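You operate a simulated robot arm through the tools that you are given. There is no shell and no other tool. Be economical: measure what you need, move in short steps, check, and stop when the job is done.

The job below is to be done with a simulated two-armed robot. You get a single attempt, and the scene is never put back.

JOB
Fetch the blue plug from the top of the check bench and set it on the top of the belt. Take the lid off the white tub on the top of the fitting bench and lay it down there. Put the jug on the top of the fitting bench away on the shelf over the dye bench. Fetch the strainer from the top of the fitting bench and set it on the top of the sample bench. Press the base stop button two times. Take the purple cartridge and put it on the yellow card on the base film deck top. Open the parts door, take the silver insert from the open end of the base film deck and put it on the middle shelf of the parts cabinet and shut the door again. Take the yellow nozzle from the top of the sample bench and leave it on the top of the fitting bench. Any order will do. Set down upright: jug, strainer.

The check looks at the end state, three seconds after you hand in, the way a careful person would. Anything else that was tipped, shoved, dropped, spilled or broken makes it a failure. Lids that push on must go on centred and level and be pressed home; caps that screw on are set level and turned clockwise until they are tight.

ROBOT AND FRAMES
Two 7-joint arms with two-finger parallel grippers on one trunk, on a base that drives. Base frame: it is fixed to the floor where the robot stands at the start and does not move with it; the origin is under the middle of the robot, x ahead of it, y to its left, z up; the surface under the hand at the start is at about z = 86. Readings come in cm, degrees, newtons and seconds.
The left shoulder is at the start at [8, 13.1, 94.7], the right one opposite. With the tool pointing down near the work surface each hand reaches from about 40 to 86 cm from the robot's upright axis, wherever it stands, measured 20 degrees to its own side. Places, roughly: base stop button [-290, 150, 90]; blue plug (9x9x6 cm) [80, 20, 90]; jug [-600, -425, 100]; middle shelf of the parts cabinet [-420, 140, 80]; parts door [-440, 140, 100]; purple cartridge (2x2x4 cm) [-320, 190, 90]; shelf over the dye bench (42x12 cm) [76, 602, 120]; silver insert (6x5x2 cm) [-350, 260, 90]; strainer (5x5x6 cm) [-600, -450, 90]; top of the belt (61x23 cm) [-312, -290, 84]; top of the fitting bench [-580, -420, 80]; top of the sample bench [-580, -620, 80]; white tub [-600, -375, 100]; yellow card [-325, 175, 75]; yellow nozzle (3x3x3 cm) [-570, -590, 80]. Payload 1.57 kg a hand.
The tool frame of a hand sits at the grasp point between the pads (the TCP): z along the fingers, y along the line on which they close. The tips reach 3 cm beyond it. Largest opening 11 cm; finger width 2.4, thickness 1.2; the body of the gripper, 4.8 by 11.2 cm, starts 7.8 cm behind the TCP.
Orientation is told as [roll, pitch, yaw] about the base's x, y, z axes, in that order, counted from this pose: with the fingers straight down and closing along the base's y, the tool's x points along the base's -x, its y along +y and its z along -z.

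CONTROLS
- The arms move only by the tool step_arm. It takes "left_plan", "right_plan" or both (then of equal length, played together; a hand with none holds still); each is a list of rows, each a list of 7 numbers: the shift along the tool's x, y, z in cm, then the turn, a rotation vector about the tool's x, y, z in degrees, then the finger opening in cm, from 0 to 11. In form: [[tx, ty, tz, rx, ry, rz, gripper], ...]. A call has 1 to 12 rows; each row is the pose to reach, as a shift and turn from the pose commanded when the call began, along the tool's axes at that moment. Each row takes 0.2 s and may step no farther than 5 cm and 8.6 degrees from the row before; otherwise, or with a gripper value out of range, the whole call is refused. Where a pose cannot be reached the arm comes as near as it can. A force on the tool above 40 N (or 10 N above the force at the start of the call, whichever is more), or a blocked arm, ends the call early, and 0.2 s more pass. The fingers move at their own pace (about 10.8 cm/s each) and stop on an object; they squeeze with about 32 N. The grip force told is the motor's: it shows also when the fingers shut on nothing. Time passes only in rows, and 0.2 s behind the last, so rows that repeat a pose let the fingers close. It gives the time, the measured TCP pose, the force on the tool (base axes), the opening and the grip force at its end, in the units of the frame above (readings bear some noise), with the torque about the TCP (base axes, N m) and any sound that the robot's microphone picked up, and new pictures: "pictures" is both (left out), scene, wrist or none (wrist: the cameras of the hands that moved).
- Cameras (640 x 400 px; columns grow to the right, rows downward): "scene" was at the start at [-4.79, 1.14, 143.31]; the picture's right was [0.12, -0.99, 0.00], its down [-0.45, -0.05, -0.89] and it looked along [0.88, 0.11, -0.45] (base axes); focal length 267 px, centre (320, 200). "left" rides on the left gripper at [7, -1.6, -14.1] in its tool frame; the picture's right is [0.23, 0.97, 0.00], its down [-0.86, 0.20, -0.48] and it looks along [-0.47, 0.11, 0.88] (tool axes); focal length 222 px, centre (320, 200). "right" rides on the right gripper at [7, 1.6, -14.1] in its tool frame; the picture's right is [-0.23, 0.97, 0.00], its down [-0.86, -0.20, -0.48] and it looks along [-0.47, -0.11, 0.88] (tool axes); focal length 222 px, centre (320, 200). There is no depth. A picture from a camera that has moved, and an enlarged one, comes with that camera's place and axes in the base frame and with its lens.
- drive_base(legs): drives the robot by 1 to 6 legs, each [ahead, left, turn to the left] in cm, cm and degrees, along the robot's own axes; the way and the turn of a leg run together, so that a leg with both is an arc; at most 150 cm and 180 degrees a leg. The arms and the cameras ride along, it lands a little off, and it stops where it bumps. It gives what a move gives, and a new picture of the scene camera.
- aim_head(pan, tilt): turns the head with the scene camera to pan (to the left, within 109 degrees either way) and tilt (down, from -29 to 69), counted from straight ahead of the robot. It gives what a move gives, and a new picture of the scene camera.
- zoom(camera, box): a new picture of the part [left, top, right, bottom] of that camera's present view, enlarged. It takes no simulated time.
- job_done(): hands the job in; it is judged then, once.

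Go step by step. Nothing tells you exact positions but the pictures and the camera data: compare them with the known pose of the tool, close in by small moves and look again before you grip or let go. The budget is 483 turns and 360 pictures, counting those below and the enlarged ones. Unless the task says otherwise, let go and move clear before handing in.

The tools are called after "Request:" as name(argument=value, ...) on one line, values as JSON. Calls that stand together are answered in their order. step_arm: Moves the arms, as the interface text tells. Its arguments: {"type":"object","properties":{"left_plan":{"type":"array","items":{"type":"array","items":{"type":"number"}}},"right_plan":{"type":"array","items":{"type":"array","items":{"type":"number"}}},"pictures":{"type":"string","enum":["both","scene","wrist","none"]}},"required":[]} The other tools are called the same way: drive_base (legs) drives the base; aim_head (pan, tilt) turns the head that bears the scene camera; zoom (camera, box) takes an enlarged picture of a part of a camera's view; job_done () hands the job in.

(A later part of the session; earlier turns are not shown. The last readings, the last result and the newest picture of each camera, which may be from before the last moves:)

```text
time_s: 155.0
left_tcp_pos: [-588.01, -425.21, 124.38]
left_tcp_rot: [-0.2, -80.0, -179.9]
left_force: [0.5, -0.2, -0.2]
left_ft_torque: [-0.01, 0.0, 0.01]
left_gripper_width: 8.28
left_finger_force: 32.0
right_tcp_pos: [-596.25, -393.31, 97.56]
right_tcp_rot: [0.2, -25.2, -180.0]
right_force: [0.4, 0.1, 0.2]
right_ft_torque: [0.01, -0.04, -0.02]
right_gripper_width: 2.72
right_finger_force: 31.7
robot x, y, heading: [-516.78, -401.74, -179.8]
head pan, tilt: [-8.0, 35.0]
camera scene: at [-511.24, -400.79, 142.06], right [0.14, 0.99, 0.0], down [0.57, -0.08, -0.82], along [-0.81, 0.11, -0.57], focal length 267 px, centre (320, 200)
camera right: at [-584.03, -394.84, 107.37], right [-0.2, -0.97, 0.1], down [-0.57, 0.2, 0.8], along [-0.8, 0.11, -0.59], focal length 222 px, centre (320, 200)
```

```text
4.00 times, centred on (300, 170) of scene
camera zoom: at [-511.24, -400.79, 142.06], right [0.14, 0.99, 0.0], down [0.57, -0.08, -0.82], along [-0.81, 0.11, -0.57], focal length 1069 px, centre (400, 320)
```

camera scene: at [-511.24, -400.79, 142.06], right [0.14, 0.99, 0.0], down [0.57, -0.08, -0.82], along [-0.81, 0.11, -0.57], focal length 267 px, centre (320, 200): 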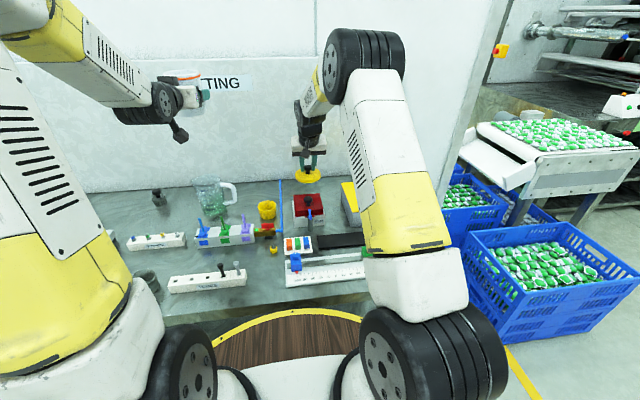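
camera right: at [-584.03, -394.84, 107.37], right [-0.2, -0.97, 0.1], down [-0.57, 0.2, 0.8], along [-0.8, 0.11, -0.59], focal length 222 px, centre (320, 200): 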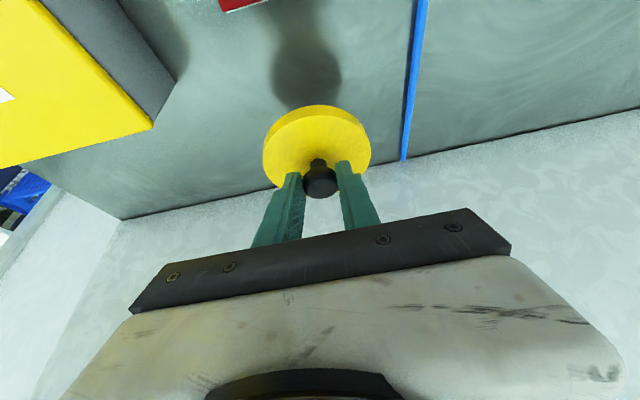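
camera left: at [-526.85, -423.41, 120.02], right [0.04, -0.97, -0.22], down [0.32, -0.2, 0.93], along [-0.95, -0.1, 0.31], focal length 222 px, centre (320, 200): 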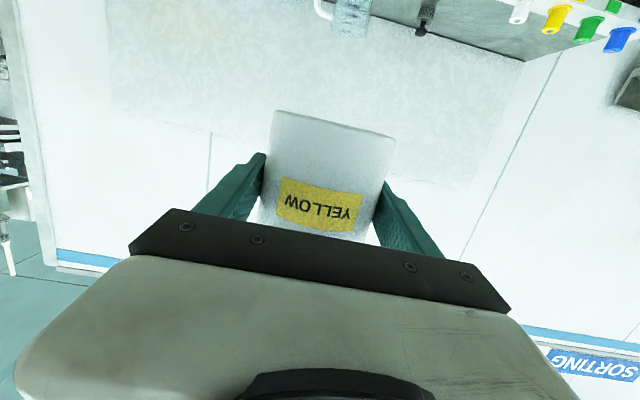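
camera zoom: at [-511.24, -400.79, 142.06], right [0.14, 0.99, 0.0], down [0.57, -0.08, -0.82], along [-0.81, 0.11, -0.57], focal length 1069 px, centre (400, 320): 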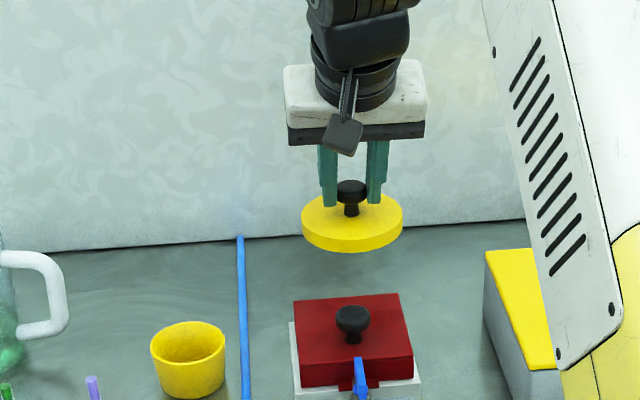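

Request:
step_arm(right_plan=[[0.8, 0, 1.8, 0, 0, 0, 0], [1.7, 0, 3.6, 0, 0, 0, 0], [2.3, 0, 5, 0, 0, 0, 0], [2.5, 0, 5.4, 0, 0, 0, 0], [2.7, 0, 5.8, 0, 0, 0, 0], [2.9, 0, 6.2, 0, 0, 0, 0], [3.1, 0, 6.6, 0, 0, 0, 0], [3.3, 0, 7, 0, 0, 0, 0], [3.5, 0, 7.4, 0, 0, 0, 0]], pictures="none")

Request:
zoom(camera="scene", box=[220, 120, 380, 220])

```text
time_s: 156.8
left_tcp_pos: [-587.95, -425.15, 124.47]
left_tcp_rot: [-0.2, -80.0, -179.7]
left_force: [-0.6, 0.0, -1.3]
left_ft_torque: [-0.03, -0.03, 0.03]
left_gripper_width: 8.24
left_finger_force: 31.9
right_tcp_pos: [-596.58, -393.53, 90.69]
right_tcp_rot: [0.2, -26.1, 179.9]
right_force: [-2.3, -1.0, 4.0]
right_ft_torque: [-0.01, 0.03, 0.01]
right_gripper_width: 2.78
right_finger_force: 31.9
robot x, y, heading: [-516.82, -402.33, -180.1]
head pan, tilt: [-8.0, 35.0]
stopped in row 8 (right hand): the force on the tool passed its limit at 44 N (the readings are from after the stop); the commanded pose is now the measured one
```

```text
4.00 times, centred on (300, 170) of scene
camera zoom: at [-511.23, -400.79, 142.06], right [0.14, 0.99, 0.0], down [0.57, -0.08, -0.82], along [-0.81, 0.11, -0.57], focal length 1069 px, centre (400, 320)
```

zoom: 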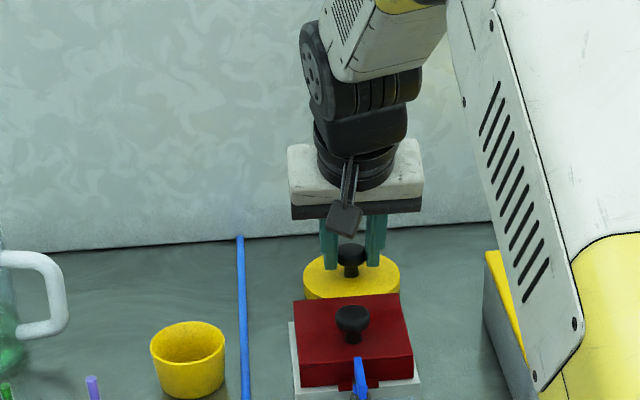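

The lid is down on the bench. I'll release it and withdraw.

Request:
step_arm(right_plan=[[0, 0, 0, 0, 0, 0, 3.5], [0, 0, 0, 0, 0, 0, 5], [0, 0, 0, 0, 0, 0, 5], [0, 0, -2.5, 0, 0, 0, 5], [-1, 0, -6.5, 0, 0, 0, 5], [-2.5, 0, -11, 0, 0, 0, 5], [-4, 0, -15.5, 0, 0, 0, 6], [-6, 0, -20, 0, 0, 0, 8], [-8, 0, -24.5, 0, 0, 0, 11], [-10, 0, -29, 0, 0, 0, 11]], pictures="wrist")

Request:
zoom(camera="scene", box=[140, 60, 400, 222])

```text
time_s: 158.9
left_tcp_pos: [-587.9, -425.27, 124.36]
left_tcp_rot: [-0.1, -80.0, -179.8]
left_force: [0.3, 0.1, -0.4]
left_ft_torque: [0.0, 0.02, -0.02]
left_gripper_width: 8.21
left_finger_force: 31.7
right_tcp_pos: [-592.99, -393.49, 121.03]
right_tcp_rot: [0.2, -25.9, -180.0]
right_force: [-0.7, 0.1, -0.1]
right_ft_torque: [0.01, -0.01, -0.01]
right_gripper_width: 10.99
right_finger_force: 0.1
robot x, y, heading: [-516.26, -402.05, -179.8]
head pan, tilt: [-8.0, 35.0]
camera right: at [-580.68, -394.99, 130.71], right [-0.2, -0.97, 0.1], down [-0.56, 0.2, 0.8], along [-0.8, 0.11, -0.59], focal length 222 px, centre (320, 200)
```

right: 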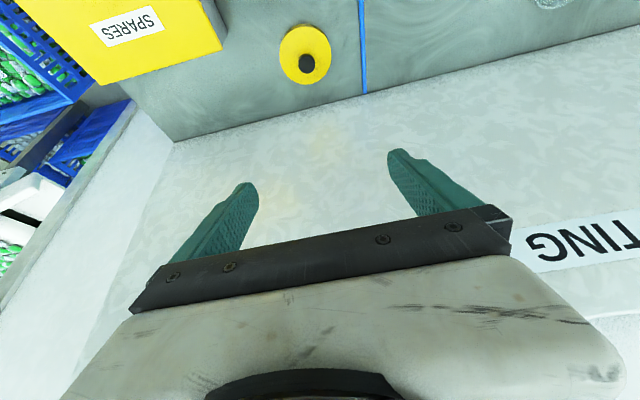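

```text
2.46 times, centred on (270, 141) of scene
camera zoom: at [-511.27, -400.79, 142.06], right [0.14, 0.99, 0.0], down [0.57, -0.08, -0.82], along [-0.81, 0.11, -0.57], focal length 658 px, centre (443, 345)
```

zoom: 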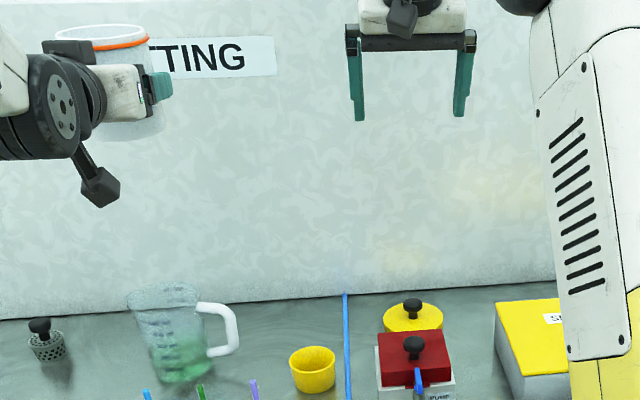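

The lid is laid down. Next I'll hand the tub body to the right hand: raise the right hand, bring the tub under it, then lower both.

Request:
step_arm(right_plan=[[0, 0, -4, 0, 0, 0, 11], [-0.3, 0, -8, 0, 0, 0, 11], [-0.5, 0, -12, 0, 0, 0, 11], [-0.8, 0, -16, 0, 0, 0, 11], [-0.8, 3, -16, 0, 0, 0, 11], [-0.8, 6.5, -16, 0, 0, 0, 11], [-0.8, 9.5, -16, 0, 0, 0, 11]], left_plan=[[0, -1, 0, 0, 0, 0, 6], [1, -3, 0.2, 0, 0, 0, 6], [2, -6, 0.4, 0, 0, 0, 6], [5, -9, 0.9, 0, 0, 0, 6], [8, -12, 1.4, 0, 0, 0, 6], [11, -16, 1.9, 0, 0, 0, 6], [13.5, -20, 2.4, 0, 0, 0, 6]])

Request:
zoom(camera="scene", box=[200, 30, 400, 155])

```text
refused: row 6 steps farther than a row can; nothing moved
```

```text
3.20 times, centred on (300, 92) of scene
camera zoom: at [-511.27, -400.79, 142.06], right [0.14, 0.99, 0.0], down [0.57, -0.08, -0.82], along [-0.81, 0.11, -0.57], focal length 855 px, centre (384, 544)
```

zoom: 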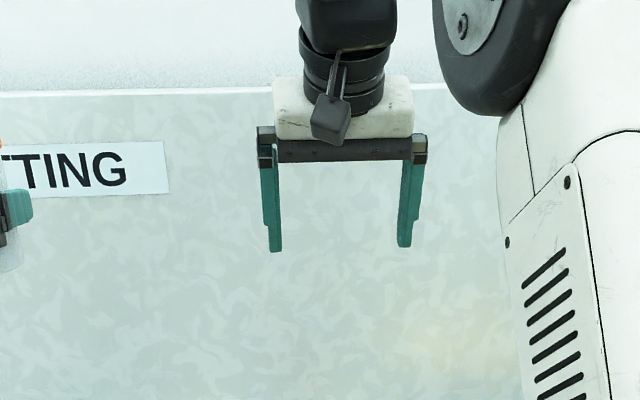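

Request:
step_arm(right_plan=[[0, 0, -4, 0, 0, 0, 11], [-0.3, 0, -8, 0, 0, 0, 11], [-0.5, 0, -12, 0, 0, 0, 11], [-0.8, 0, -16, 0, 0, 0, 11], [-0.8, 3, -16, 0, 0, 0, 11], [-0.8, 6.5, -16, 0, 0, 0, 11], [-0.8, 9.5, -16, 0, 0, 0, 11], [-0.8, 9.5, -16, 0, 0, 0, 11]], left_plan=[[0, -1, 0, 0, 0, 0, 6], [1, -3, 0.2, 0, 0, 0, 6], [2, -6, 0.4, 0, 0, 0, 6], [4.5, -9, 0.8, 0, 0, 0, 6], [7, -12, 1.2, 0, 0, 0, 6], [9.5, -15, 1.7, 0, 0, 0, 6], [11.5, -18, 2, 0, 0, 0, 6], [13.5, -21, 2.4, 0, 0, 0, 6]])

Request:
zoom(camera="scene", box=[200, 30, 400, 155])

```text
time_s: 160.8
left_tcp_pos: [-587.8, -404.28, 110.6]
left_tcp_rot: [-0.1, -80.1, 180.1]
left_force: [0.3, -0.4, 0.2]
left_ft_torque: [-0.03, 0.01, -0.03]
left_gripper_width: 8.26
left_finger_force: 32.3
right_tcp_pos: [-586.66, -402.95, 135.56]
right_tcp_rot: [0.1, -26.0, -180.0]
right_force: [-0.1, -1.1, -0.3]
right_ft_torque: [0.04, 0.01, -0.01]
right_gripper_width: 11.0
right_finger_force: 0.0
robot x, y, heading: [-516.75, -402.11, -179.7]
head pan, tilt: [-8.0, 35.0]
camera scene: at [-511.24, -400.82, 142.06], right [0.14, 0.99, 0.0], down [0.57, -0.08, -0.82], along [-0.81, 0.11, -0.57], focal length 267 px, centre (320, 200)
camera right: at [-574.22, -404.37, 145.26], right [-0.2, -0.97, 0.1], down [-0.56, 0.2, 0.8], along [-0.8, 0.11, -0.59], focal length 222 px, centre (320, 200)
camera left: at [-572.74, -402.6, 106.19], right [0.04, -0.97, -0.22], down [0.32, -0.2, 0.93], along [-0.95, -0.11, 0.31], focal length 222 px, centre (320, 200)
```

scene: 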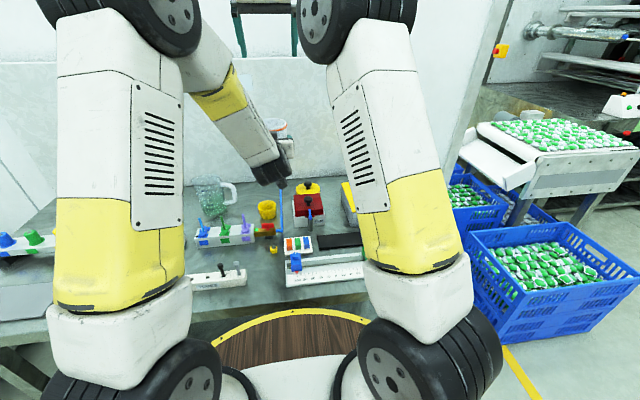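
right: 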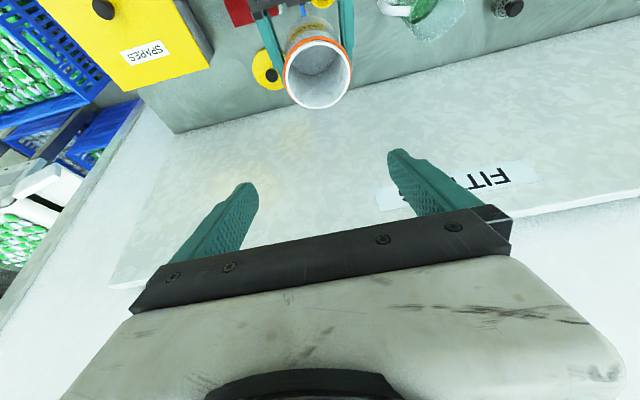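
left: 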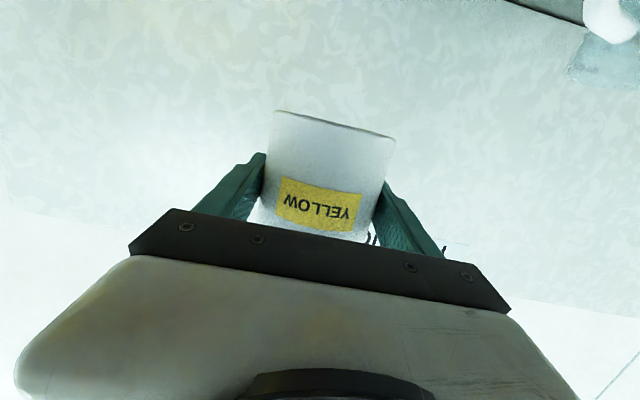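

```text
3.20 times, centred on (300, 92) of scene
camera zoom: at [-511.24, -400.82, 142.06], right [0.14, 0.99, 0.0], down [0.57, -0.08, -0.82], along [-0.81, 0.11, -0.57], focal length 855 px, centre (384, 544)
```

zoom: 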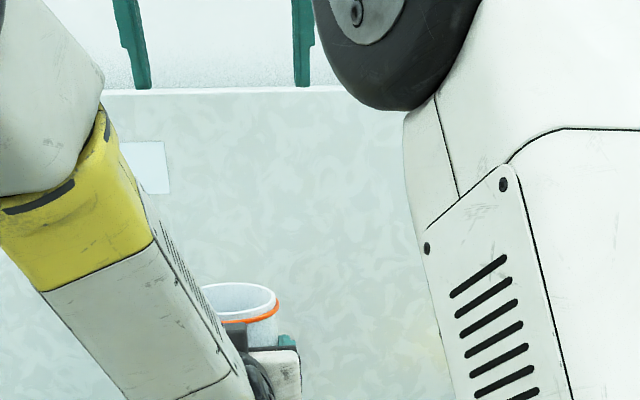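

Request:
step_arm(right_plan=[[1.2, 1.25, 4, 0, 0, 0, 11], [3.2, 1.25, 8, 0, 0, 0, 11], [5.2, 1.25, 12, 0, 0, 0, 11]], pictures="wrist")

```text
time_s: 161.6
left_tcp_pos: [-587.85, -404.29, 110.43]
left_tcp_rot: [-0.3, -80.0, -179.9]
left_force: [0.3, -0.1, -0.4]
left_ft_torque: [0.0, 0.0, -0.01]
left_gripper_width: 8.25
left_finger_force: 31.9
right_tcp_pos: [-587.27, -404.01, 122.54]
right_tcp_rot: [0.3, -26.0, 180.0]
right_force: [0.6, 0.4, 0.2]
right_ft_torque: [0.01, 0.02, 0.0]
right_gripper_width: 11.03
right_finger_force: 0.0
robot x, y, heading: [-516.63, -402.15, -179.8]
head pan, tilt: [-8.0, 35.0]
camera right: at [-574.96, -405.45, 132.16], right [-0.2, -0.97, 0.1], down [-0.56, 0.2, 0.8], along [-0.8, 0.11, -0.59], focal length 222 px, centre (320, 200)
```

right: 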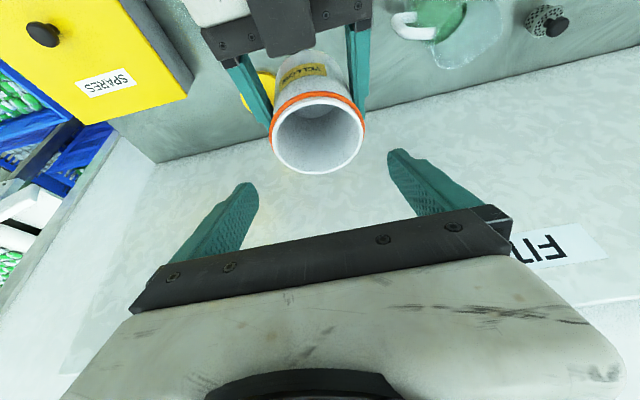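

Request:
step_arm(right_plan=[[1.4, 0.2, 2.9, 0, 0, 0, 11], [2.8, 0.2, 5.8, 0, 0, 0, 11]], pictures="wrist")

Request:
zoom(camera="scene", box=[200, 70, 360, 170])

```text
time_s: 162.2
left_tcp_pos: [-587.92, -404.24, 110.55]
left_tcp_rot: [-0.2, -80.0, -179.9]
left_force: [0.2, 0.4, -0.6]
left_ft_torque: [-0.01, 0.02, -0.02]
left_gripper_width: 8.27
left_finger_force: 32.2
right_tcp_pos: [-587.15, -404.27, 116.0]
right_tcp_rot: [0.2, -25.8, -180.0]
right_force: [0.3, 0.7, 0.5]
right_ft_torque: [-0.01, -0.01, 0.02]
right_gripper_width: 10.99
right_finger_force: 0.0
robot x, y, heading: [-516.45, -402.15, -180.1]
head pan, tilt: [-8.0, 35.0]
camera right: at [-574.88, -405.75, 125.72], right [-0.2, -0.97, 0.1], down [-0.56, 0.2, 0.8], along [-0.8, 0.11, -0.59], focal length 222 px, centre (320, 200)
```

right: 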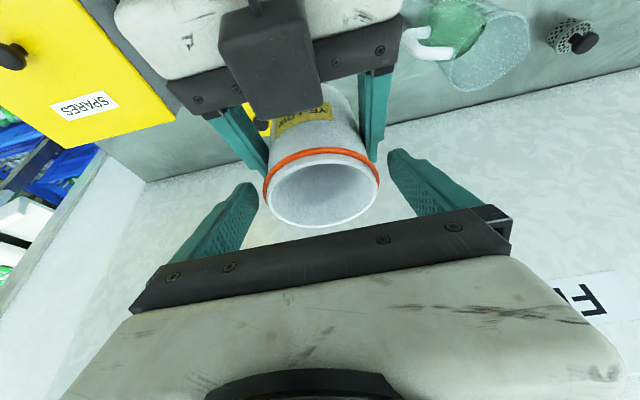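

```text
4.00 times, centred on (280, 120) of scene
camera zoom: at [-511.24, -400.78, 142.06], right [0.14, 0.99, 0.0], down [0.57, -0.08, -0.82], along [-0.81, 0.11, -0.57], focal length 1069 px, centre (480, 520)
```

zoom: 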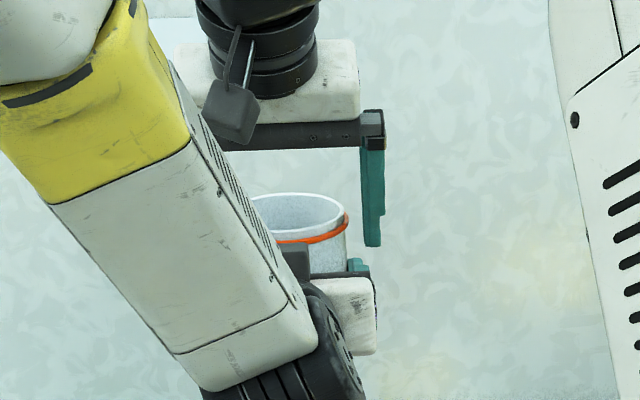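

Request:
step_arm(right_plan=[[0, 0, 0, 0, 0, 0, 9], [0, 0, 0, 0, 0, 0, 7.5], [0, 0, 0, 0, 0, 0, 6], [0, 0, 0, 0, 0, 0, 6]], pictures="wrist")

```text
time_s: 163.2
left_tcp_pos: [-587.96, -404.27, 110.56]
left_tcp_rot: [-0.2, -80.1, -179.9]
left_force: [1.0, -1.1, 3.2]
left_ft_torque: [-0.03, 0.07, -0.08]
left_gripper_width: 8.26
left_finger_force: 32.0
right_tcp_pos: [-587.35, -404.19, 115.97]
right_tcp_rot: [0.2, -25.9, -180.0]
right_force: [-0.9, 0.1, -1.2]
right_ft_torque: [0.04, 0.02, 0.1]
right_gripper_width: 8.82
right_finger_force: 32.1
robot x, y, heading: [-516.52, -402.02, -179.9]
head pan, tilt: [-8.0, 35.0]
camera right: at [-574.89, -405.74, 125.74], right [-0.2, -0.97, 0.1], down [-0.56, 0.2, 0.8], along [-0.8, 0.11, -0.59], focal length 222 px, centre (320, 200)
```

right: 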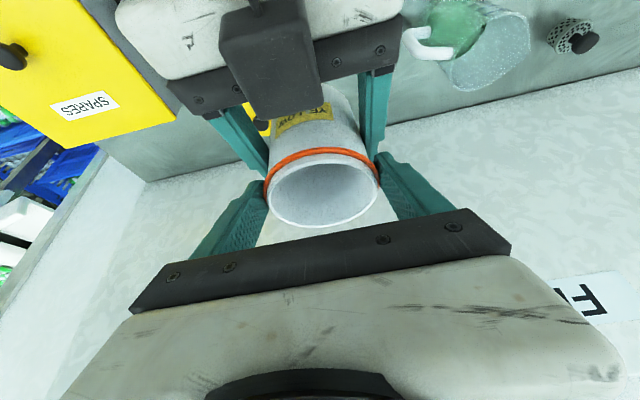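

Request:
step_arm(left_plan=[[0, 0, 0, 0, 0, 0, 9], [0, 0, 0, 0, 0, 0, 11], [0, 0, 0, 0, 0, 0, 11], [0.5, 0, -3, 0, 0, 0, 11], [1, 0, -6, 0, 0, 0, 11], [1.5, 0, -9.5, 0, 0, 0, 11], [2, 0, -12.7, 0, 0, 0, 11], [2, 4, -12.7, 0, 0, 0, 11], [2, 8.5, -12.7, 0, 0, 0, 11], [2, 13, -12.7, 0, 0, 0, 11], [2, 17.5, -12.7, 0, 0, 0, 11], [2, 22, -12.7, 0, 0, 0, 11]])

Request:
zoom(camera="scene", box=[200, 70, 360, 170])

Request:
zoom(camera="right", box=[0, 0, 640, 400])

```text
time_s: 165.8
left_tcp_pos: [-575.32, -426.57, 111.03]
left_tcp_rot: [-0.2, -80.0, -179.9]
left_force: [0.0, 1.0, -0.8]
left_ft_torque: [-0.03, -0.02, 0.04]
left_gripper_width: 10.98
left_finger_force: 0.0
left hand out of reach, approached as far as the arm can: row 9, 10, 11, 12
right_tcp_pos: [-587.22, -404.24, 115.93]
right_tcp_rot: [0.3, -25.9, -180.0]
right_force: [-0.3, -0.3, 0.2]
right_ft_torque: [0.02, -0.01, 0.01]
right_gripper_width: 8.85
right_finger_force: 32.1
robot x, y, heading: [-516.62, -402.1, -180.0]
head pan, tilt: [-8.0, 35.0]
camera scene: at [-511.26, -400.76, 142.06], right [0.14, 0.99, 0.0], down [0.57, -0.08, -0.82], along [-0.81, 0.11, -0.57], focal length 267 px, centre (320, 200)
camera left: at [-560.19, -424.91, 106.64], right [0.04, -0.97, -0.22], down [0.32, -0.2, 0.93], along [-0.95, -0.11, 0.31], focal length 222 px, centre (320, 200)
```

scene: 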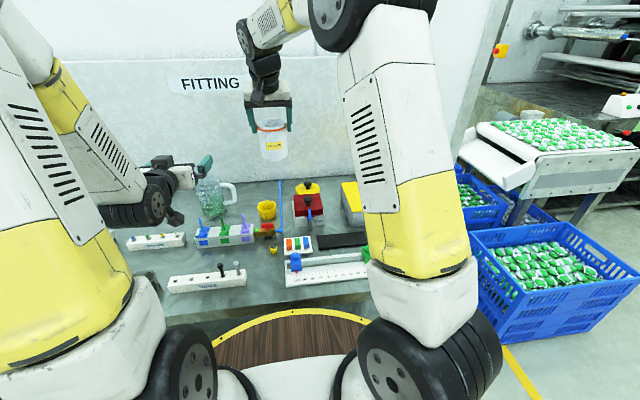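
left: 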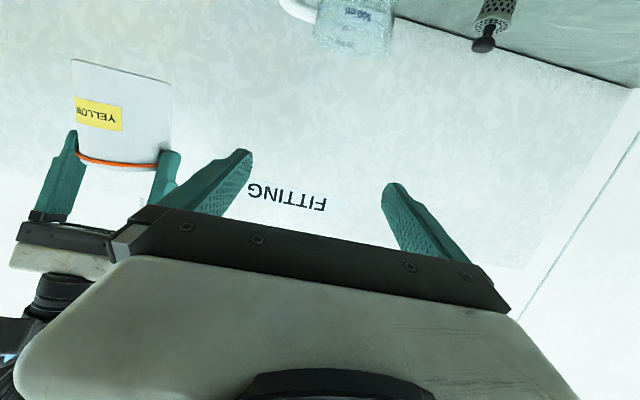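

```text
4.00 times, centred on (280, 120) of scene
camera zoom: at [-511.26, -400.76, 142.06], right [0.14, 0.99, 0.0], down [0.57, -0.08, -0.82], along [-0.81, 0.11, -0.57], focal length 1069 px, centre (480, 520)
```

zoom: 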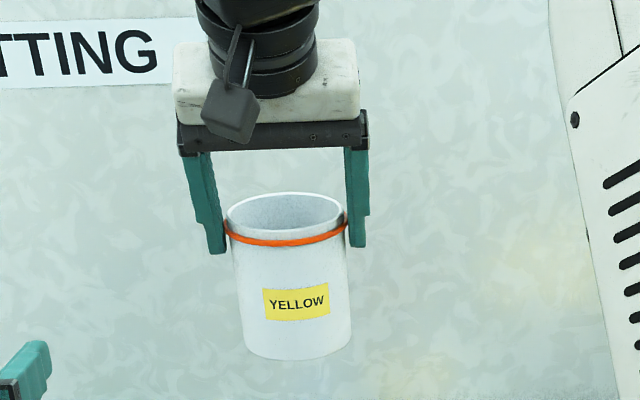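

```text
1.00 times, centred on (320, 200) of right (not enlarged: the box is as wide or as high as the picture)
camera zoom: at [-574.89, -405.71, 125.74], right [-0.2, -0.97, 0.1], down [-0.56, 0.2, 0.8], along [-0.8, 0.11, -0.59], focal length 222 px, centre (320, 200)
```

zoom: 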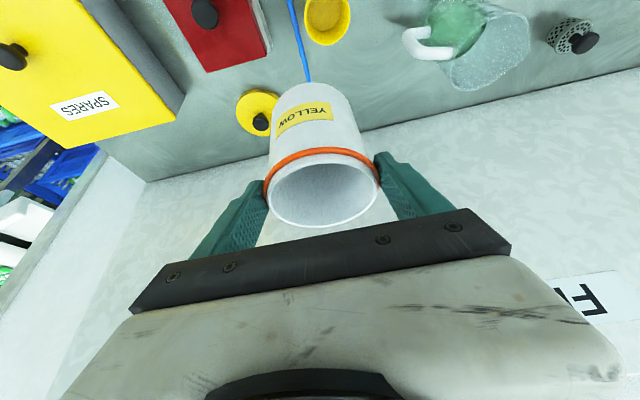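

The tub hangs upright in the right hand. I'll return it to its original spot at about [-598.5, -376.8].

Request:
step_arm(right_plan=[[-1.4, -4, 0.7, 0, 0, 0, 6], [-2.8, -8, 1.4, 0, 0, 0, 6], [-4.2, -12, 2, 0, 0, 0, 6], [-5.6, -16, 2.7, 0, 0, 0, 6], [-7, -20, 3.4, 0, 0, 0, 6], [-8.5, -24, 4.1, 0, 0, 0, 6], [-9.9, -27.4, 4.8, 0, 0, 0, 6], [-8.1, -27.4, 8.4, 0, 0, 0, 6], [-6.4, -27.4, 12, 0, 0, 0, 6], [-4.6, -27.4, 15.6, 0, 0, 0, 6]])

Request:
zoom(camera="scene", box=[240, 110, 400, 210])

```text
time_s: 167.9
left_tcp_pos: [-575.28, -426.52, 110.94]
left_tcp_rot: [-0.3, -80.0, -179.9]
left_force: [0.2, -0.4, -0.1]
left_ft_torque: [-0.01, 0.01, -0.04]
left_gripper_width: 11.0
left_finger_force: 0.1
right_tcp_pos: [-598.19, -377.0, 104.04]
right_tcp_rot: [0.3, -25.9, -180.1]
right_force: [0.2, 0.9, 0.3]
right_ft_torque: [0.0, -0.01, 0.01]
right_gripper_width: 8.85
right_finger_force: 31.9
robot x, y, heading: [-516.46, -401.77, -180.0]
head pan, tilt: [-8.0, 35.0]
camera scene: at [-511.24, -400.79, 142.06], right [0.14, 0.99, 0.0], down [0.57, -0.08, -0.82], along [-0.81, 0.11, -0.57], focal length 267 px, centre (320, 200)
camera right: at [-585.85, -378.47, 113.65], right [-0.2, -0.97, 0.1], down [-0.56, 0.2, 0.8], along [-0.8, 0.11, -0.59], focal length 222 px, centre (320, 200)
```

scene: 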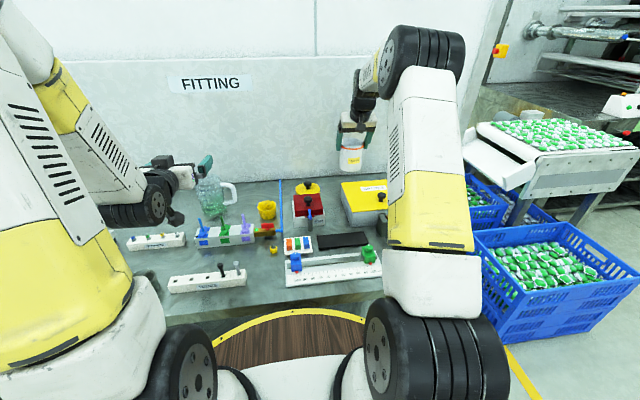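
right: 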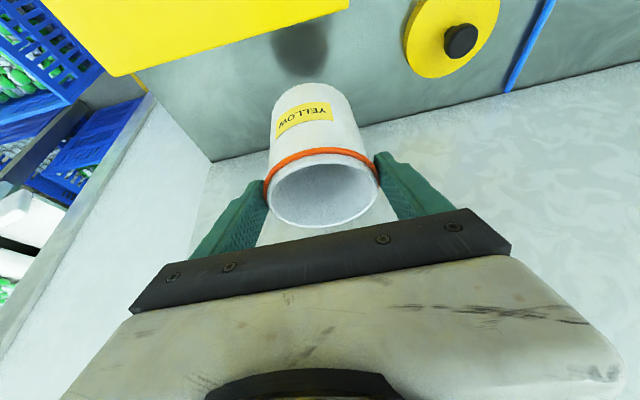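

```text
4.00 times, centred on (320, 160) of scene
camera zoom: at [-511.24, -400.79, 142.06], right [0.14, 0.99, 0.0], down [0.57, -0.08, -0.82], along [-0.81, 0.11, -0.57], focal length 1069 px, centre (320, 360)
```

zoom: 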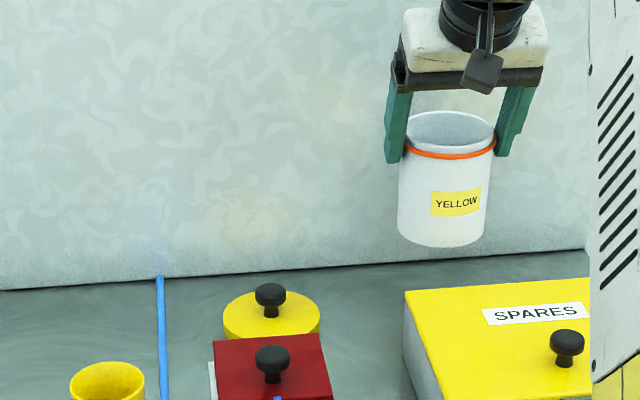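

Request:
step_arm(right_plan=[[1.3, 0, 2.7, 0, 0, 0, 6], [2.6, 0, 5.4, 0, 0, 0, 6], [3.5, 0, 7.2, 0, 0, 0, 6], [3.7, 0, 7.6, 0, 0, 0, 6], [3.9, 0, 8, 0, 0, 0, 6], [4.1, 0, 8.4, 0, 0, 0, 6], [4.3, 0, 8.8, 0, 0, 0, 6], [4.5, 0, 9.2, 0, 0, 0, 6], [4.7, 0, 9.6, 0, 0, 0, 6]], pictures="wrist")

Request:
zoom(camera="scene", box=[240, 110, 400, 210])

```text
time_s: 169.9
left_tcp_pos: [-575.28, -426.5, 111.04]
left_tcp_rot: [-0.3, -80.1, -179.8]
left_force: [0.2, 0.4, 0.0]
left_ft_torque: [0.01, 0.0, 0.01]
left_gripper_width: 10.97
left_finger_force: 0.1
right_tcp_pos: [-598.24, -377.07, 93.81]
right_tcp_rot: [0.1, -26.3, -179.9]
right_force: [-0.9, -0.1, 30.6]
right_ft_torque: [0.04, 0.36, -0.07]
right_gripper_width: 8.71
right_finger_force: 31.9
robot x, y, heading: [-516.43, -402.09, -179.8]
head pan, tilt: [-8.0, 35.0]
camera right: at [-585.73, -378.53, 103.32], right [-0.2, -0.97, 0.1], down [-0.56, 0.2, 0.81], along [-0.81, 0.11, -0.58], focal length 222 px, centre (320, 200)
```

right: 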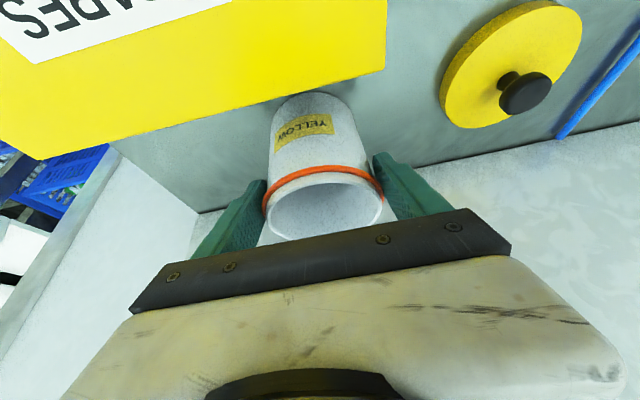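

```text
4.00 times, centred on (320, 160) of scene
camera zoom: at [-511.13, -400.82, 142.06], right [0.14, 0.99, 0.0], down [0.57, -0.08, -0.82], along [-0.81, 0.11, -0.57], focal length 1069 px, centre (320, 360)
```

zoom: 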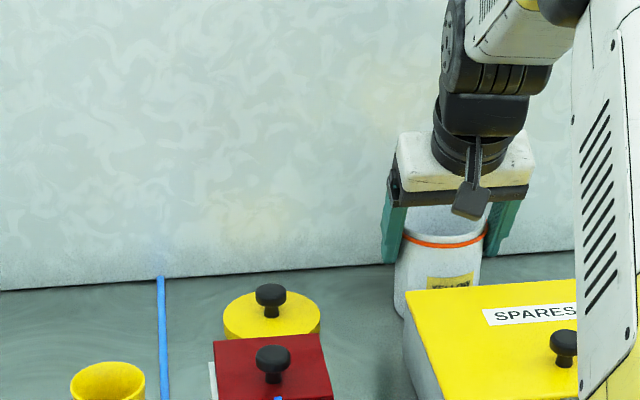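

The tub is on the bench. I'll ease off, release and withdraw.

Request:
step_arm(right_plan=[[-0.2, 0, -0.4, 0, 0, 0, 6], [-0.2, 0, -0.4, 0, 0, 0, 10], [-0.2, 0, -0.4, 0, 0, 0, 11], [-0.2, 0, -0.4, 0, 0, 0, 11], [-1.2, 0, -2.5, 0, 0, 0, 11], [-3, 0, -6, 0, 0, 0, 11], [-4.5, 0, -10, 0, 0, 0, 11], [-6, 0, -14, 0, 0, 0, 11], [-6, 0, -18.5, 0, 0, 0, 11], [-6, 0, -23, 0, 0, 0, 11]], pictures="wrist")

Request:
zoom(camera="scene", box=[240, 110, 400, 210])

```text
time_s: 172.2
left_tcp_pos: [-575.37, -426.53, 110.86]
left_tcp_rot: [-0.2, -80.1, -179.9]
left_force: [-0.4, 0.7, 0.5]
left_ft_torque: [0.04, 0.04, 0.0]
left_gripper_width: 11.01
left_finger_force: 0.0
right_tcp_pos: [-593.44, -376.98, 117.06]
right_tcp_rot: [0.2, -25.8, -180.0]
right_force: [-0.7, -0.9, -0.1]
right_ft_torque: [0.02, -0.03, 0.01]
right_gripper_width: 11.0
right_finger_force: 0.1
robot x, y, heading: [-516.84, -401.81, -179.7]
head pan, tilt: [-8.0, 35.0]
camera right: at [-581.24, -378.55, 126.54], right [-0.2, -0.97, 0.1], down [-0.56, 0.2, 0.8], along [-0.8, 0.11, -0.59], focal length 222 px, centre (320, 200)
```

right: 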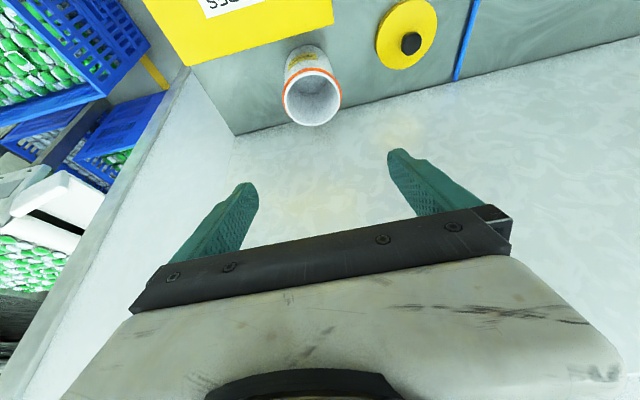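

```text
4.00 times, centred on (320, 160) of scene
camera zoom: at [-511.29, -400.78, 142.06], right [0.14, 0.99, 0.0], down [0.57, -0.08, -0.82], along [-0.81, 0.11, -0.57], focal length 1069 px, centre (320, 360)
```

zoom: 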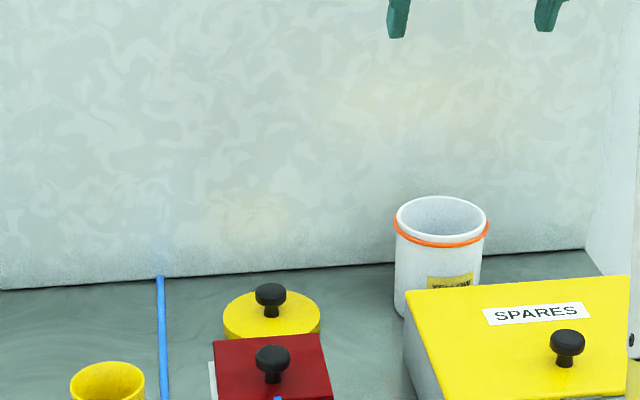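

The tub is back in place, open, with the lid beside it. Next is the strainer with the left hand, so I'll re-tilt the left hand and shift the robot left.

Request:
step_arm(left_plan=[[-1, 0, 0, 0, 8, 0, 8], [-2, 0, 0, 0, 16, 0, 6], [-4, 0, 0, 0, 24, 0, 5], [-6, 0, 0, 0, 32, 0, 5], [-8, 0, 0, 0, 40, 0, 5], [-9, 0, 0, 0, 48, 0, 5], [-10, 0, 0, 0, 55, 0, 5]], right_plan=[[0, 0, -2, 0, 0, 0, 9], [1, 0, -4, 0, 0, 0, 6], [3, 0, -6, 0, 0, 0, 5], [6, 0, -7, 0, 0, 0, 5], [9, 0, -8, 0, 0, 0, 5], [12, 0, -9, 0, 0, 0, 5], [15, 0, -10, 0, 0, 0, 5]], pictures="none")

Request:
drive_base(legs=[[0, 20, 0]])

Request:
zoom(camera="left", box=[0, 0, 640, 400])

Request:
aim_head(pan=5, tilt=32)

```text
time_s: 173.8
left_tcp_pos: [-577.2, -426.37, 120.71]
left_tcp_rot: [-0.2, -24.9, 180.0]
left_force: [0.7, 0.2, 0.3]
left_ft_torque: [-0.03, -0.03, 0.05]
left_gripper_width: 5.03
left_finger_force: 0.1
left hand out of reach, approached as far as the arm can: row 4
right_tcp_pos: [-575.87, -376.91, 119.12]
right_tcp_rot: [0.2, -25.9, -179.8]
right_force: [-0.1, -0.4, 0.1]
right_ft_torque: [0.01, -0.03, -0.02]
right_gripper_width: 4.98
right_finger_force: 0.1
robot x, y, heading: [-516.18, -401.67, -179.8]
head pan, tilt: [-8.0, 35.0]
```

```text
time_s: 175.3
left_tcp_pos: [-577.1, -446.56, 120.82]
left_tcp_rot: [-0.1, -25.1, -179.8]
left_force: [-0.4, 0.3, -0.1]
left_ft_torque: [0.05, 0.03, 0.02]
left_gripper_width: 5.01
left_finger_force: 0.0
right_tcp_pos: [-575.74, -397.04, 119.22]
right_tcp_rot: [0.2, -25.9, -179.8]
right_force: [0.4, 0.1, 0.0]
right_ft_torque: [-0.01, 0.0, 0.01]
right_gripper_width: 5.03
right_finger_force: 0.0
robot x, y, heading: [-516.53, -422.08, -179.6]
head pan, tilt: [-8.0, 35.0]
camera scene: at [-511.2, -420.77, 142.06], right [0.13, 0.99, 0.0], down [0.57, -0.08, -0.82], along [-0.81, 0.11, -0.57], focal length 267 px, centre (320, 200)
```

scene: 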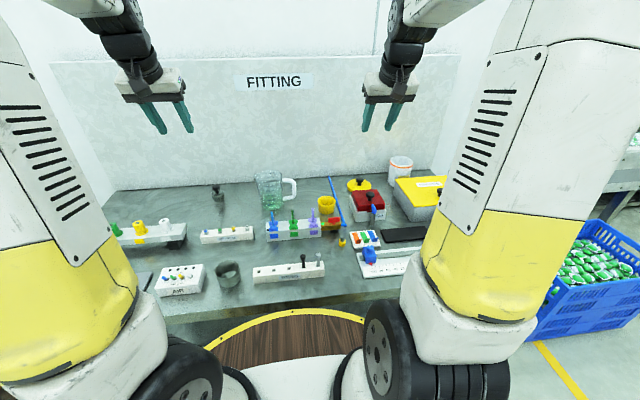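

```text
1.00 times, centred on (320, 200) of left (not enlarged: the box is as wide or as high as the picture)
camera zoom: at [-564.7, -444.91, 130.64], right [0.21, -0.97, -0.1], down [-0.57, -0.2, 0.8], along [-0.79, -0.11, -0.6], focal length 222 px, centre (320, 200)
```

zoom: 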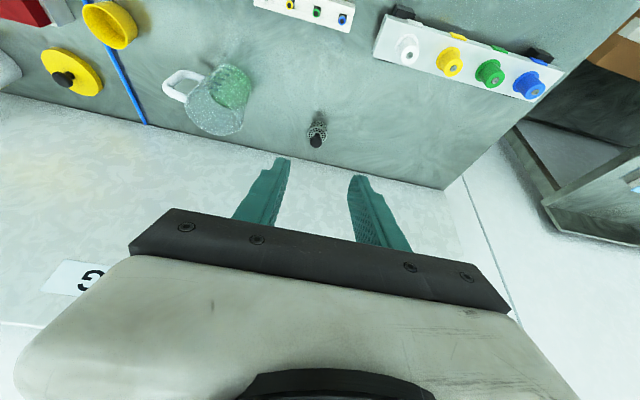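

```text
time_s: 176.1
left_tcp_pos: [-576.99, -446.61, 120.77]
left_tcp_rot: [0.0, -25.0, -179.9]
left_force: [0.4, 0.7, -0.7]
left_ft_torque: [-0.01, 0.0, 0.02]
left_gripper_width: 5.0
left_finger_force: 0.0
right_tcp_pos: [-575.86, -397.17, 119.07]
right_tcp_rot: [0.2, -25.9, -179.8]
right_force: [-0.4, 0.8, 0.2]
right_ft_torque: [-0.01, 0.01, 0.02]
right_gripper_width: 4.99
right_finger_force: 0.3
robot x, y, heading: [-516.28, -422.02, -180.0]
head pan, tilt: [5.0, 32.0]
camera scene: at [-511.39, -422.78, 142.53], right [-0.09, 1.0, 0.0], down [0.53, 0.05, -0.85], along [-0.84, -0.08, -0.53], focal length 267 px, centre (320, 200)
```

scene: 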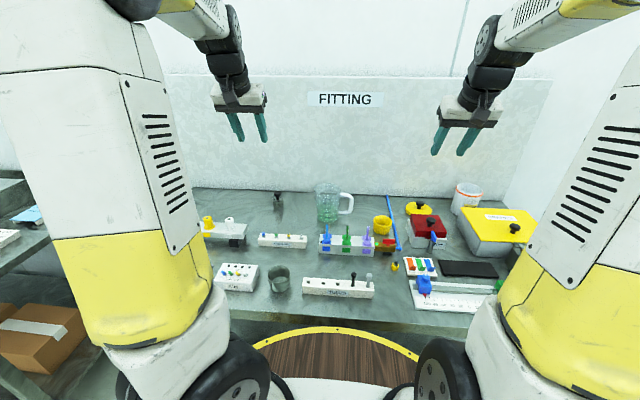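

Request:
zoom(camera="scene", box=[240, 165, 368, 245])

Request:
zoom(camera="left", box=[256, 90, 384, 170])

```text
5.00 times, centred on (304, 205) of scene
camera zoom: at [-511.39, -422.78, 142.53], right [-0.09, 1.0, 0.0], down [0.53, 0.05, -0.85], along [-0.84, -0.08, -0.53], focal length 1336 px, centre (400, 175)
```

zoom: 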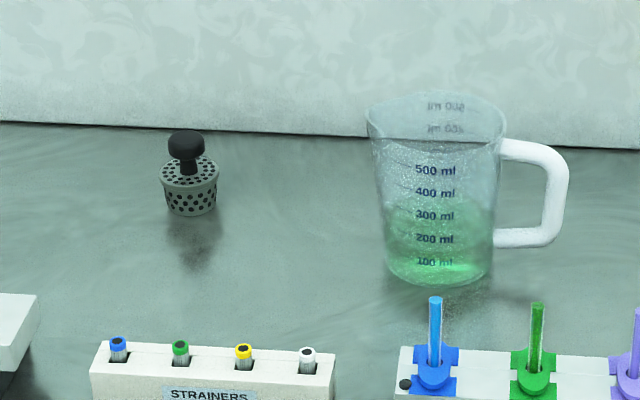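

```text
5.00 times, centred on (320, 130) of left
camera zoom: at [-564.7, -444.92, 130.64], right [0.21, -0.97, -0.1], down [-0.57, -0.2, 0.8], along [-0.79, -0.11, -0.6], focal length 1111 px, centre (320, 550)
```

zoom: 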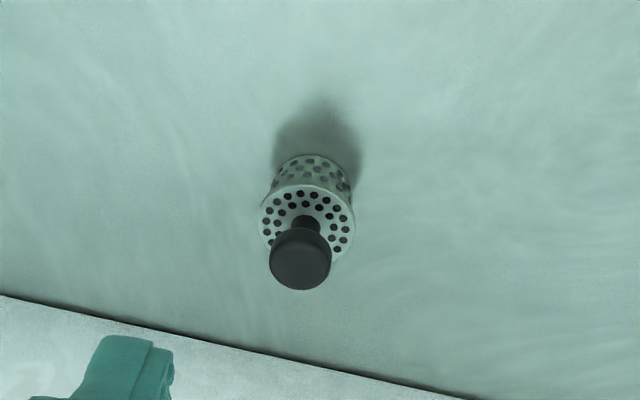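

Strainer knob at [-596.6, -447, 90.5]. The jug holds green liquid, so it must stay upright. Approaching the strainer.

Request:
step_arm(left_plan=[[-1.2, 0.1, 4.3, 0, 0, 0, 5], [-2.4, 0.2, 8.6, 0, 0, 0, 5], [-3.6, 0.3, 13, 0, 0, 0, 5], [-4.9, 0.4, 17.4, 0, 0, 0, 5], [-4.9, 0.4, 22, 0, 0, 0, 5], [-4.9, 0.4, 27, 0, 0, 0, 5]], pictures="none")

Request:
zoom(camera="left", box=[220, 75, 420, 200])

Request:
zoom(camera="scene", box=[240, 165, 368, 245])

```text
time_s: 177.5
left_tcp_pos: [-593.05, -447.15, 98.37]
left_tcp_rot: [0.1, -25.0, -179.9]
left_force: [0.4, -0.3, 0.0]
left_ft_torque: [0.03, 0.02, 0.0]
left_gripper_width: 5.01
left_finger_force: 0.1
right_tcp_pos: [-575.73, -397.04, 119.28]
right_tcp_rot: [0.2, -25.9, -179.8]
right_force: [-0.8, -0.8, 0.4]
right_ft_torque: [-0.03, 0.03, 0.01]
right_gripper_width: 5.02
right_finger_force: 0.0
robot x, y, heading: [-516.77, -421.86, -179.8]
head pan, tilt: [5.0, 32.0]
```

```text
3.20 times, centred on (320, 138) of left
camera zoom: at [-580.74, -445.4, 108.29], right [0.21, -0.97, -0.1], down [-0.57, -0.2, 0.8], along [-0.79, -0.11, -0.6], focal length 711 px, centre (320, 400)
```

zoom: 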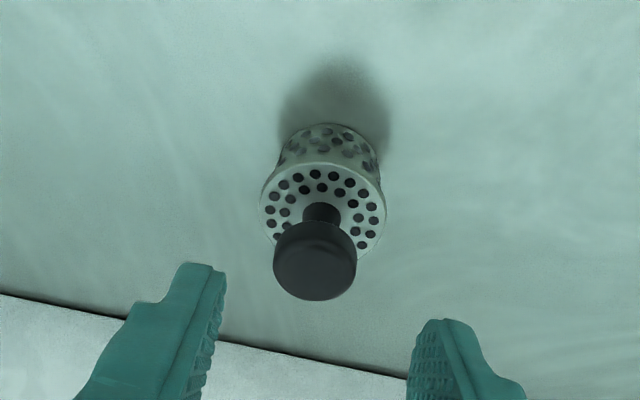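

```text
5.00 times, centred on (304, 205) of scene
camera zoom: at [-511.36, -422.78, 142.53], right [-0.09, 1.0, 0.0], down [0.53, 0.05, -0.85], along [-0.84, -0.08, -0.53], focal length 1336 px, centre (400, 175)
```

zoom: 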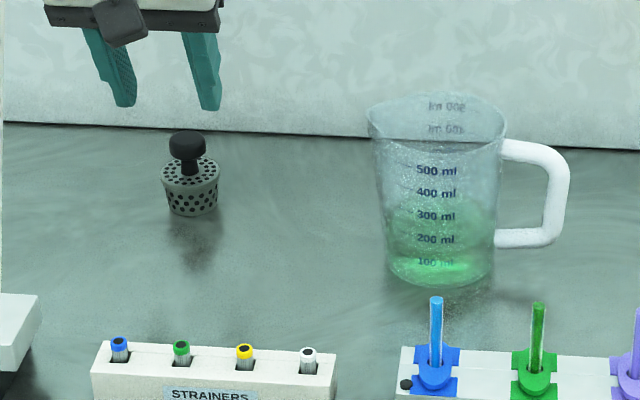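

Request:
step_arm(left_plan=[[0.1, 0, 3.5, 0, 0, 0, 5], [0.1, 0, 6.9, 0, 0, 0, 5], [0.1, 0, 6.9, 0, 0, 0, 2], [0.1, 0, 6.9, 0, 0, 0, 0], [0.1, 0, 6.9, 0, 0, 0, 0]], pictures="none")

Request:
zoom(camera="scene", box=[240, 165, 368, 245])

```text
time_s: 178.7
left_tcp_pos: [-595.69, -446.95, 91.97]
left_tcp_rot: [0.0, -25.1, -179.8]
left_force: [0.1, -0.1, -0.4]
left_ft_torque: [0.05, 0.0, -0.03]
left_gripper_width: 2.65
left_finger_force: 31.7
right_tcp_pos: [-575.73, -397.11, 119.13]
right_tcp_rot: [0.2, -25.9, -179.8]
right_force: [0.5, -0.3, 0.4]
right_ft_torque: [-0.01, -0.01, 0.04]
right_gripper_width: 4.99
right_finger_force: 0.1
robot x, y, heading: [-516.51, -422.29, -179.5]
head pan, tilt: [5.0, 32.0]
```

```text
5.00 times, centred on (304, 205) of scene
camera zoom: at [-511.4, -422.79, 142.53], right [-0.09, 1.0, 0.0], down [0.53, 0.05, -0.85], along [-0.84, -0.08, -0.53], focal length 1336 px, centre (400, 175)
```

zoom: 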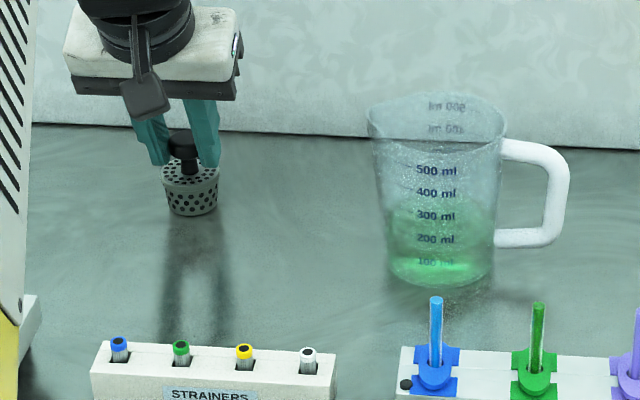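

The strainer is gripped, so I'll lift it clear. While here, I'll also take the jug with the right hand, fingers near horizontal and at 45° to avoid the handle. First I reorient the right hand.

Request:
step_arm(left_plan=[[-1, 0, -2, 0, 0, 0, 0], [-2.8, 0, -6, 0, 0, 0, 0], [-4.6, 0, -10, 0, 0, 0, 0], [-6.5, 0, -14, 0, 0, 0, 0], [-8.3, 0, -18, 0, 0, 0, 0], [-5, 1.5, -20.5, 0, 0, 0, 0], [-1, 3, -23, 0, 0, 0, 0], [3, 5, -25, 0, 0, 0, 0], [6, 7, -26.5, 0, 0, 0, 0]], right_plan=[[0, 0, -1, 0, 4, 0, 7], [0, 0, -2, 0, 8, 0, 9], [0, 0, -3, 0, 12, 0, 11], [0, 0, -3, 0, 16, 0, 11], [0, 0, -3, 0, 20, 0, 11], [0, 0, -3, 0, 23, 0, 11], [0, 0, -3, 0, 26, 0, 11], [0, 0, -3, 0, 26, 0, 11], [0, 0, -3, 0, 26, 0, 11]], pictures="none")

Request:
step_arm(right_plan=[[2, 0, 0, 0, 0, -8, 11], [4, -1, 0, 0, 0, -16, 11], [6, -2, 0, 0, 0, -24, 11], [8, -3, 0, 0, 0, -32, 11], [8, -4, 0, 0, 0, -40, 11], [8, -4, 0, 0, 0, -45, 11]], pictures="none")

Request:
step_arm(right_plan=[[0, 0, 0, 0, -8, 0, 11], [0, 0, 0, 0, -16, 0, 11], [0, 0, 0, 0, -24, 0, 11], [0, 0, 0, 0, -32, 0, 11], [0, 0, 0, 0, -40, 0, 11], [0, 0, 0, 0, -48, 0, 11], [0, 0, 0, 0, -56, 0, 11], [0, 0, 0, 0, -62, 0, 11]])

```text
time_s: 180.7
left_tcp_pos: [-578.86, -454.06, 113.43]
left_tcp_rot: [0.0, -25.0, -179.9]
left_force: [-0.6, 0.5, -0.4]
left_ft_torque: [-0.03, -0.01, -0.03]
left_gripper_width: 2.61
left_finger_force: 32.0
right_tcp_pos: [-574.49, -397.16, 121.84]
right_tcp_rot: [0.1, 0.1, -179.7]
right_force: [-0.4, 0.1, -0.3]
right_ft_torque: [-0.05, -0.03, -0.03]
right_gripper_width: 11.02
right_finger_force: 0.0
robot x, y, heading: [-516.67, -421.98, -179.8]
head pan, tilt: [5.0, 32.0]
```

```text
time_s: 182.1
left_tcp_pos: [-578.88, -454.02, 113.51]
left_tcp_rot: [0.0, -25.0, -179.8]
left_force: [0.5, -0.3, -0.2]
left_ft_torque: [0.0, -0.03, 0.01]
left_gripper_width: 2.64
left_finger_force: 31.5
right_tcp_pos: [-566.38, -392.86, 121.76]
right_tcp_rot: [0.3, 0.0, -134.7]
right_force: [0.2, -0.2, 0.8]
right_ft_torque: [-0.04, -0.02, -0.04]
right_gripper_width: 11.01
right_finger_force: 0.1
robot x, y, heading: [-516.74, -422.58, -179.8]
head pan, tilt: [5.0, 32.0]
```

```text
time_s: 183.9
left_tcp_pos: [-578.9, -454.04, 113.51]
left_tcp_rot: [0.0, -25.0, -179.7]
left_force: [-0.3, 0.0, -1.4]
left_ft_torque: [0.0, -0.01, -0.02]
left_gripper_width: 2.62
left_finger_force: 32.0
right_tcp_pos: [-566.46, -393.01, 121.96]
right_tcp_rot: [0.2, -62.2, -134.8]
right_force: [0.5, -0.3, -0.1]
right_ft_torque: [0.01, 0.01, 0.01]
right_gripper_width: 10.99
right_finger_force: 0.1
robot x, y, heading: [-516.48, -421.67, -179.8]
head pan, tilt: [5.0, 32.0]
camera scene: at [-511.39, -422.8, 142.53], right [-0.09, 1.0, 0.0], down [0.53, 0.05, -0.85], along [-0.84, -0.08, -0.53], focal length 267 px, centre (320, 200)
camera right: at [-554.33, -382.88, 122.4], right [0.62, -0.76, 0.2], down [-0.13, 0.16, 0.98], along [-0.78, -0.63, 0.0], focal length 222 px, centre (320, 200)
```

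scene: 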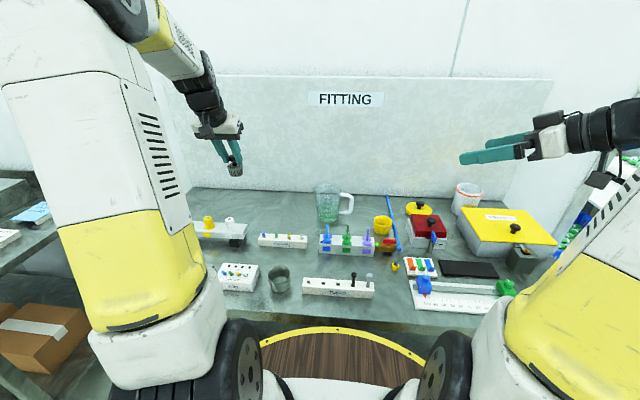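
right: 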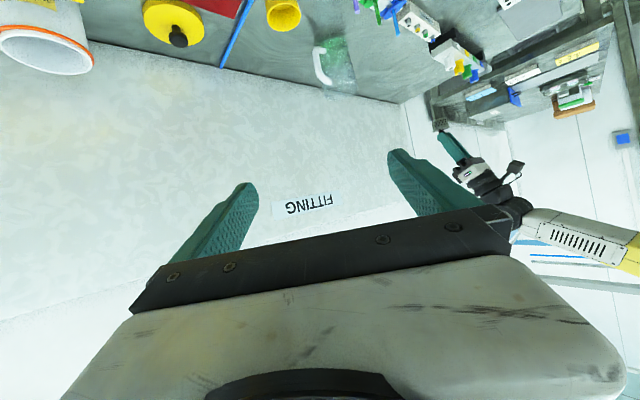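

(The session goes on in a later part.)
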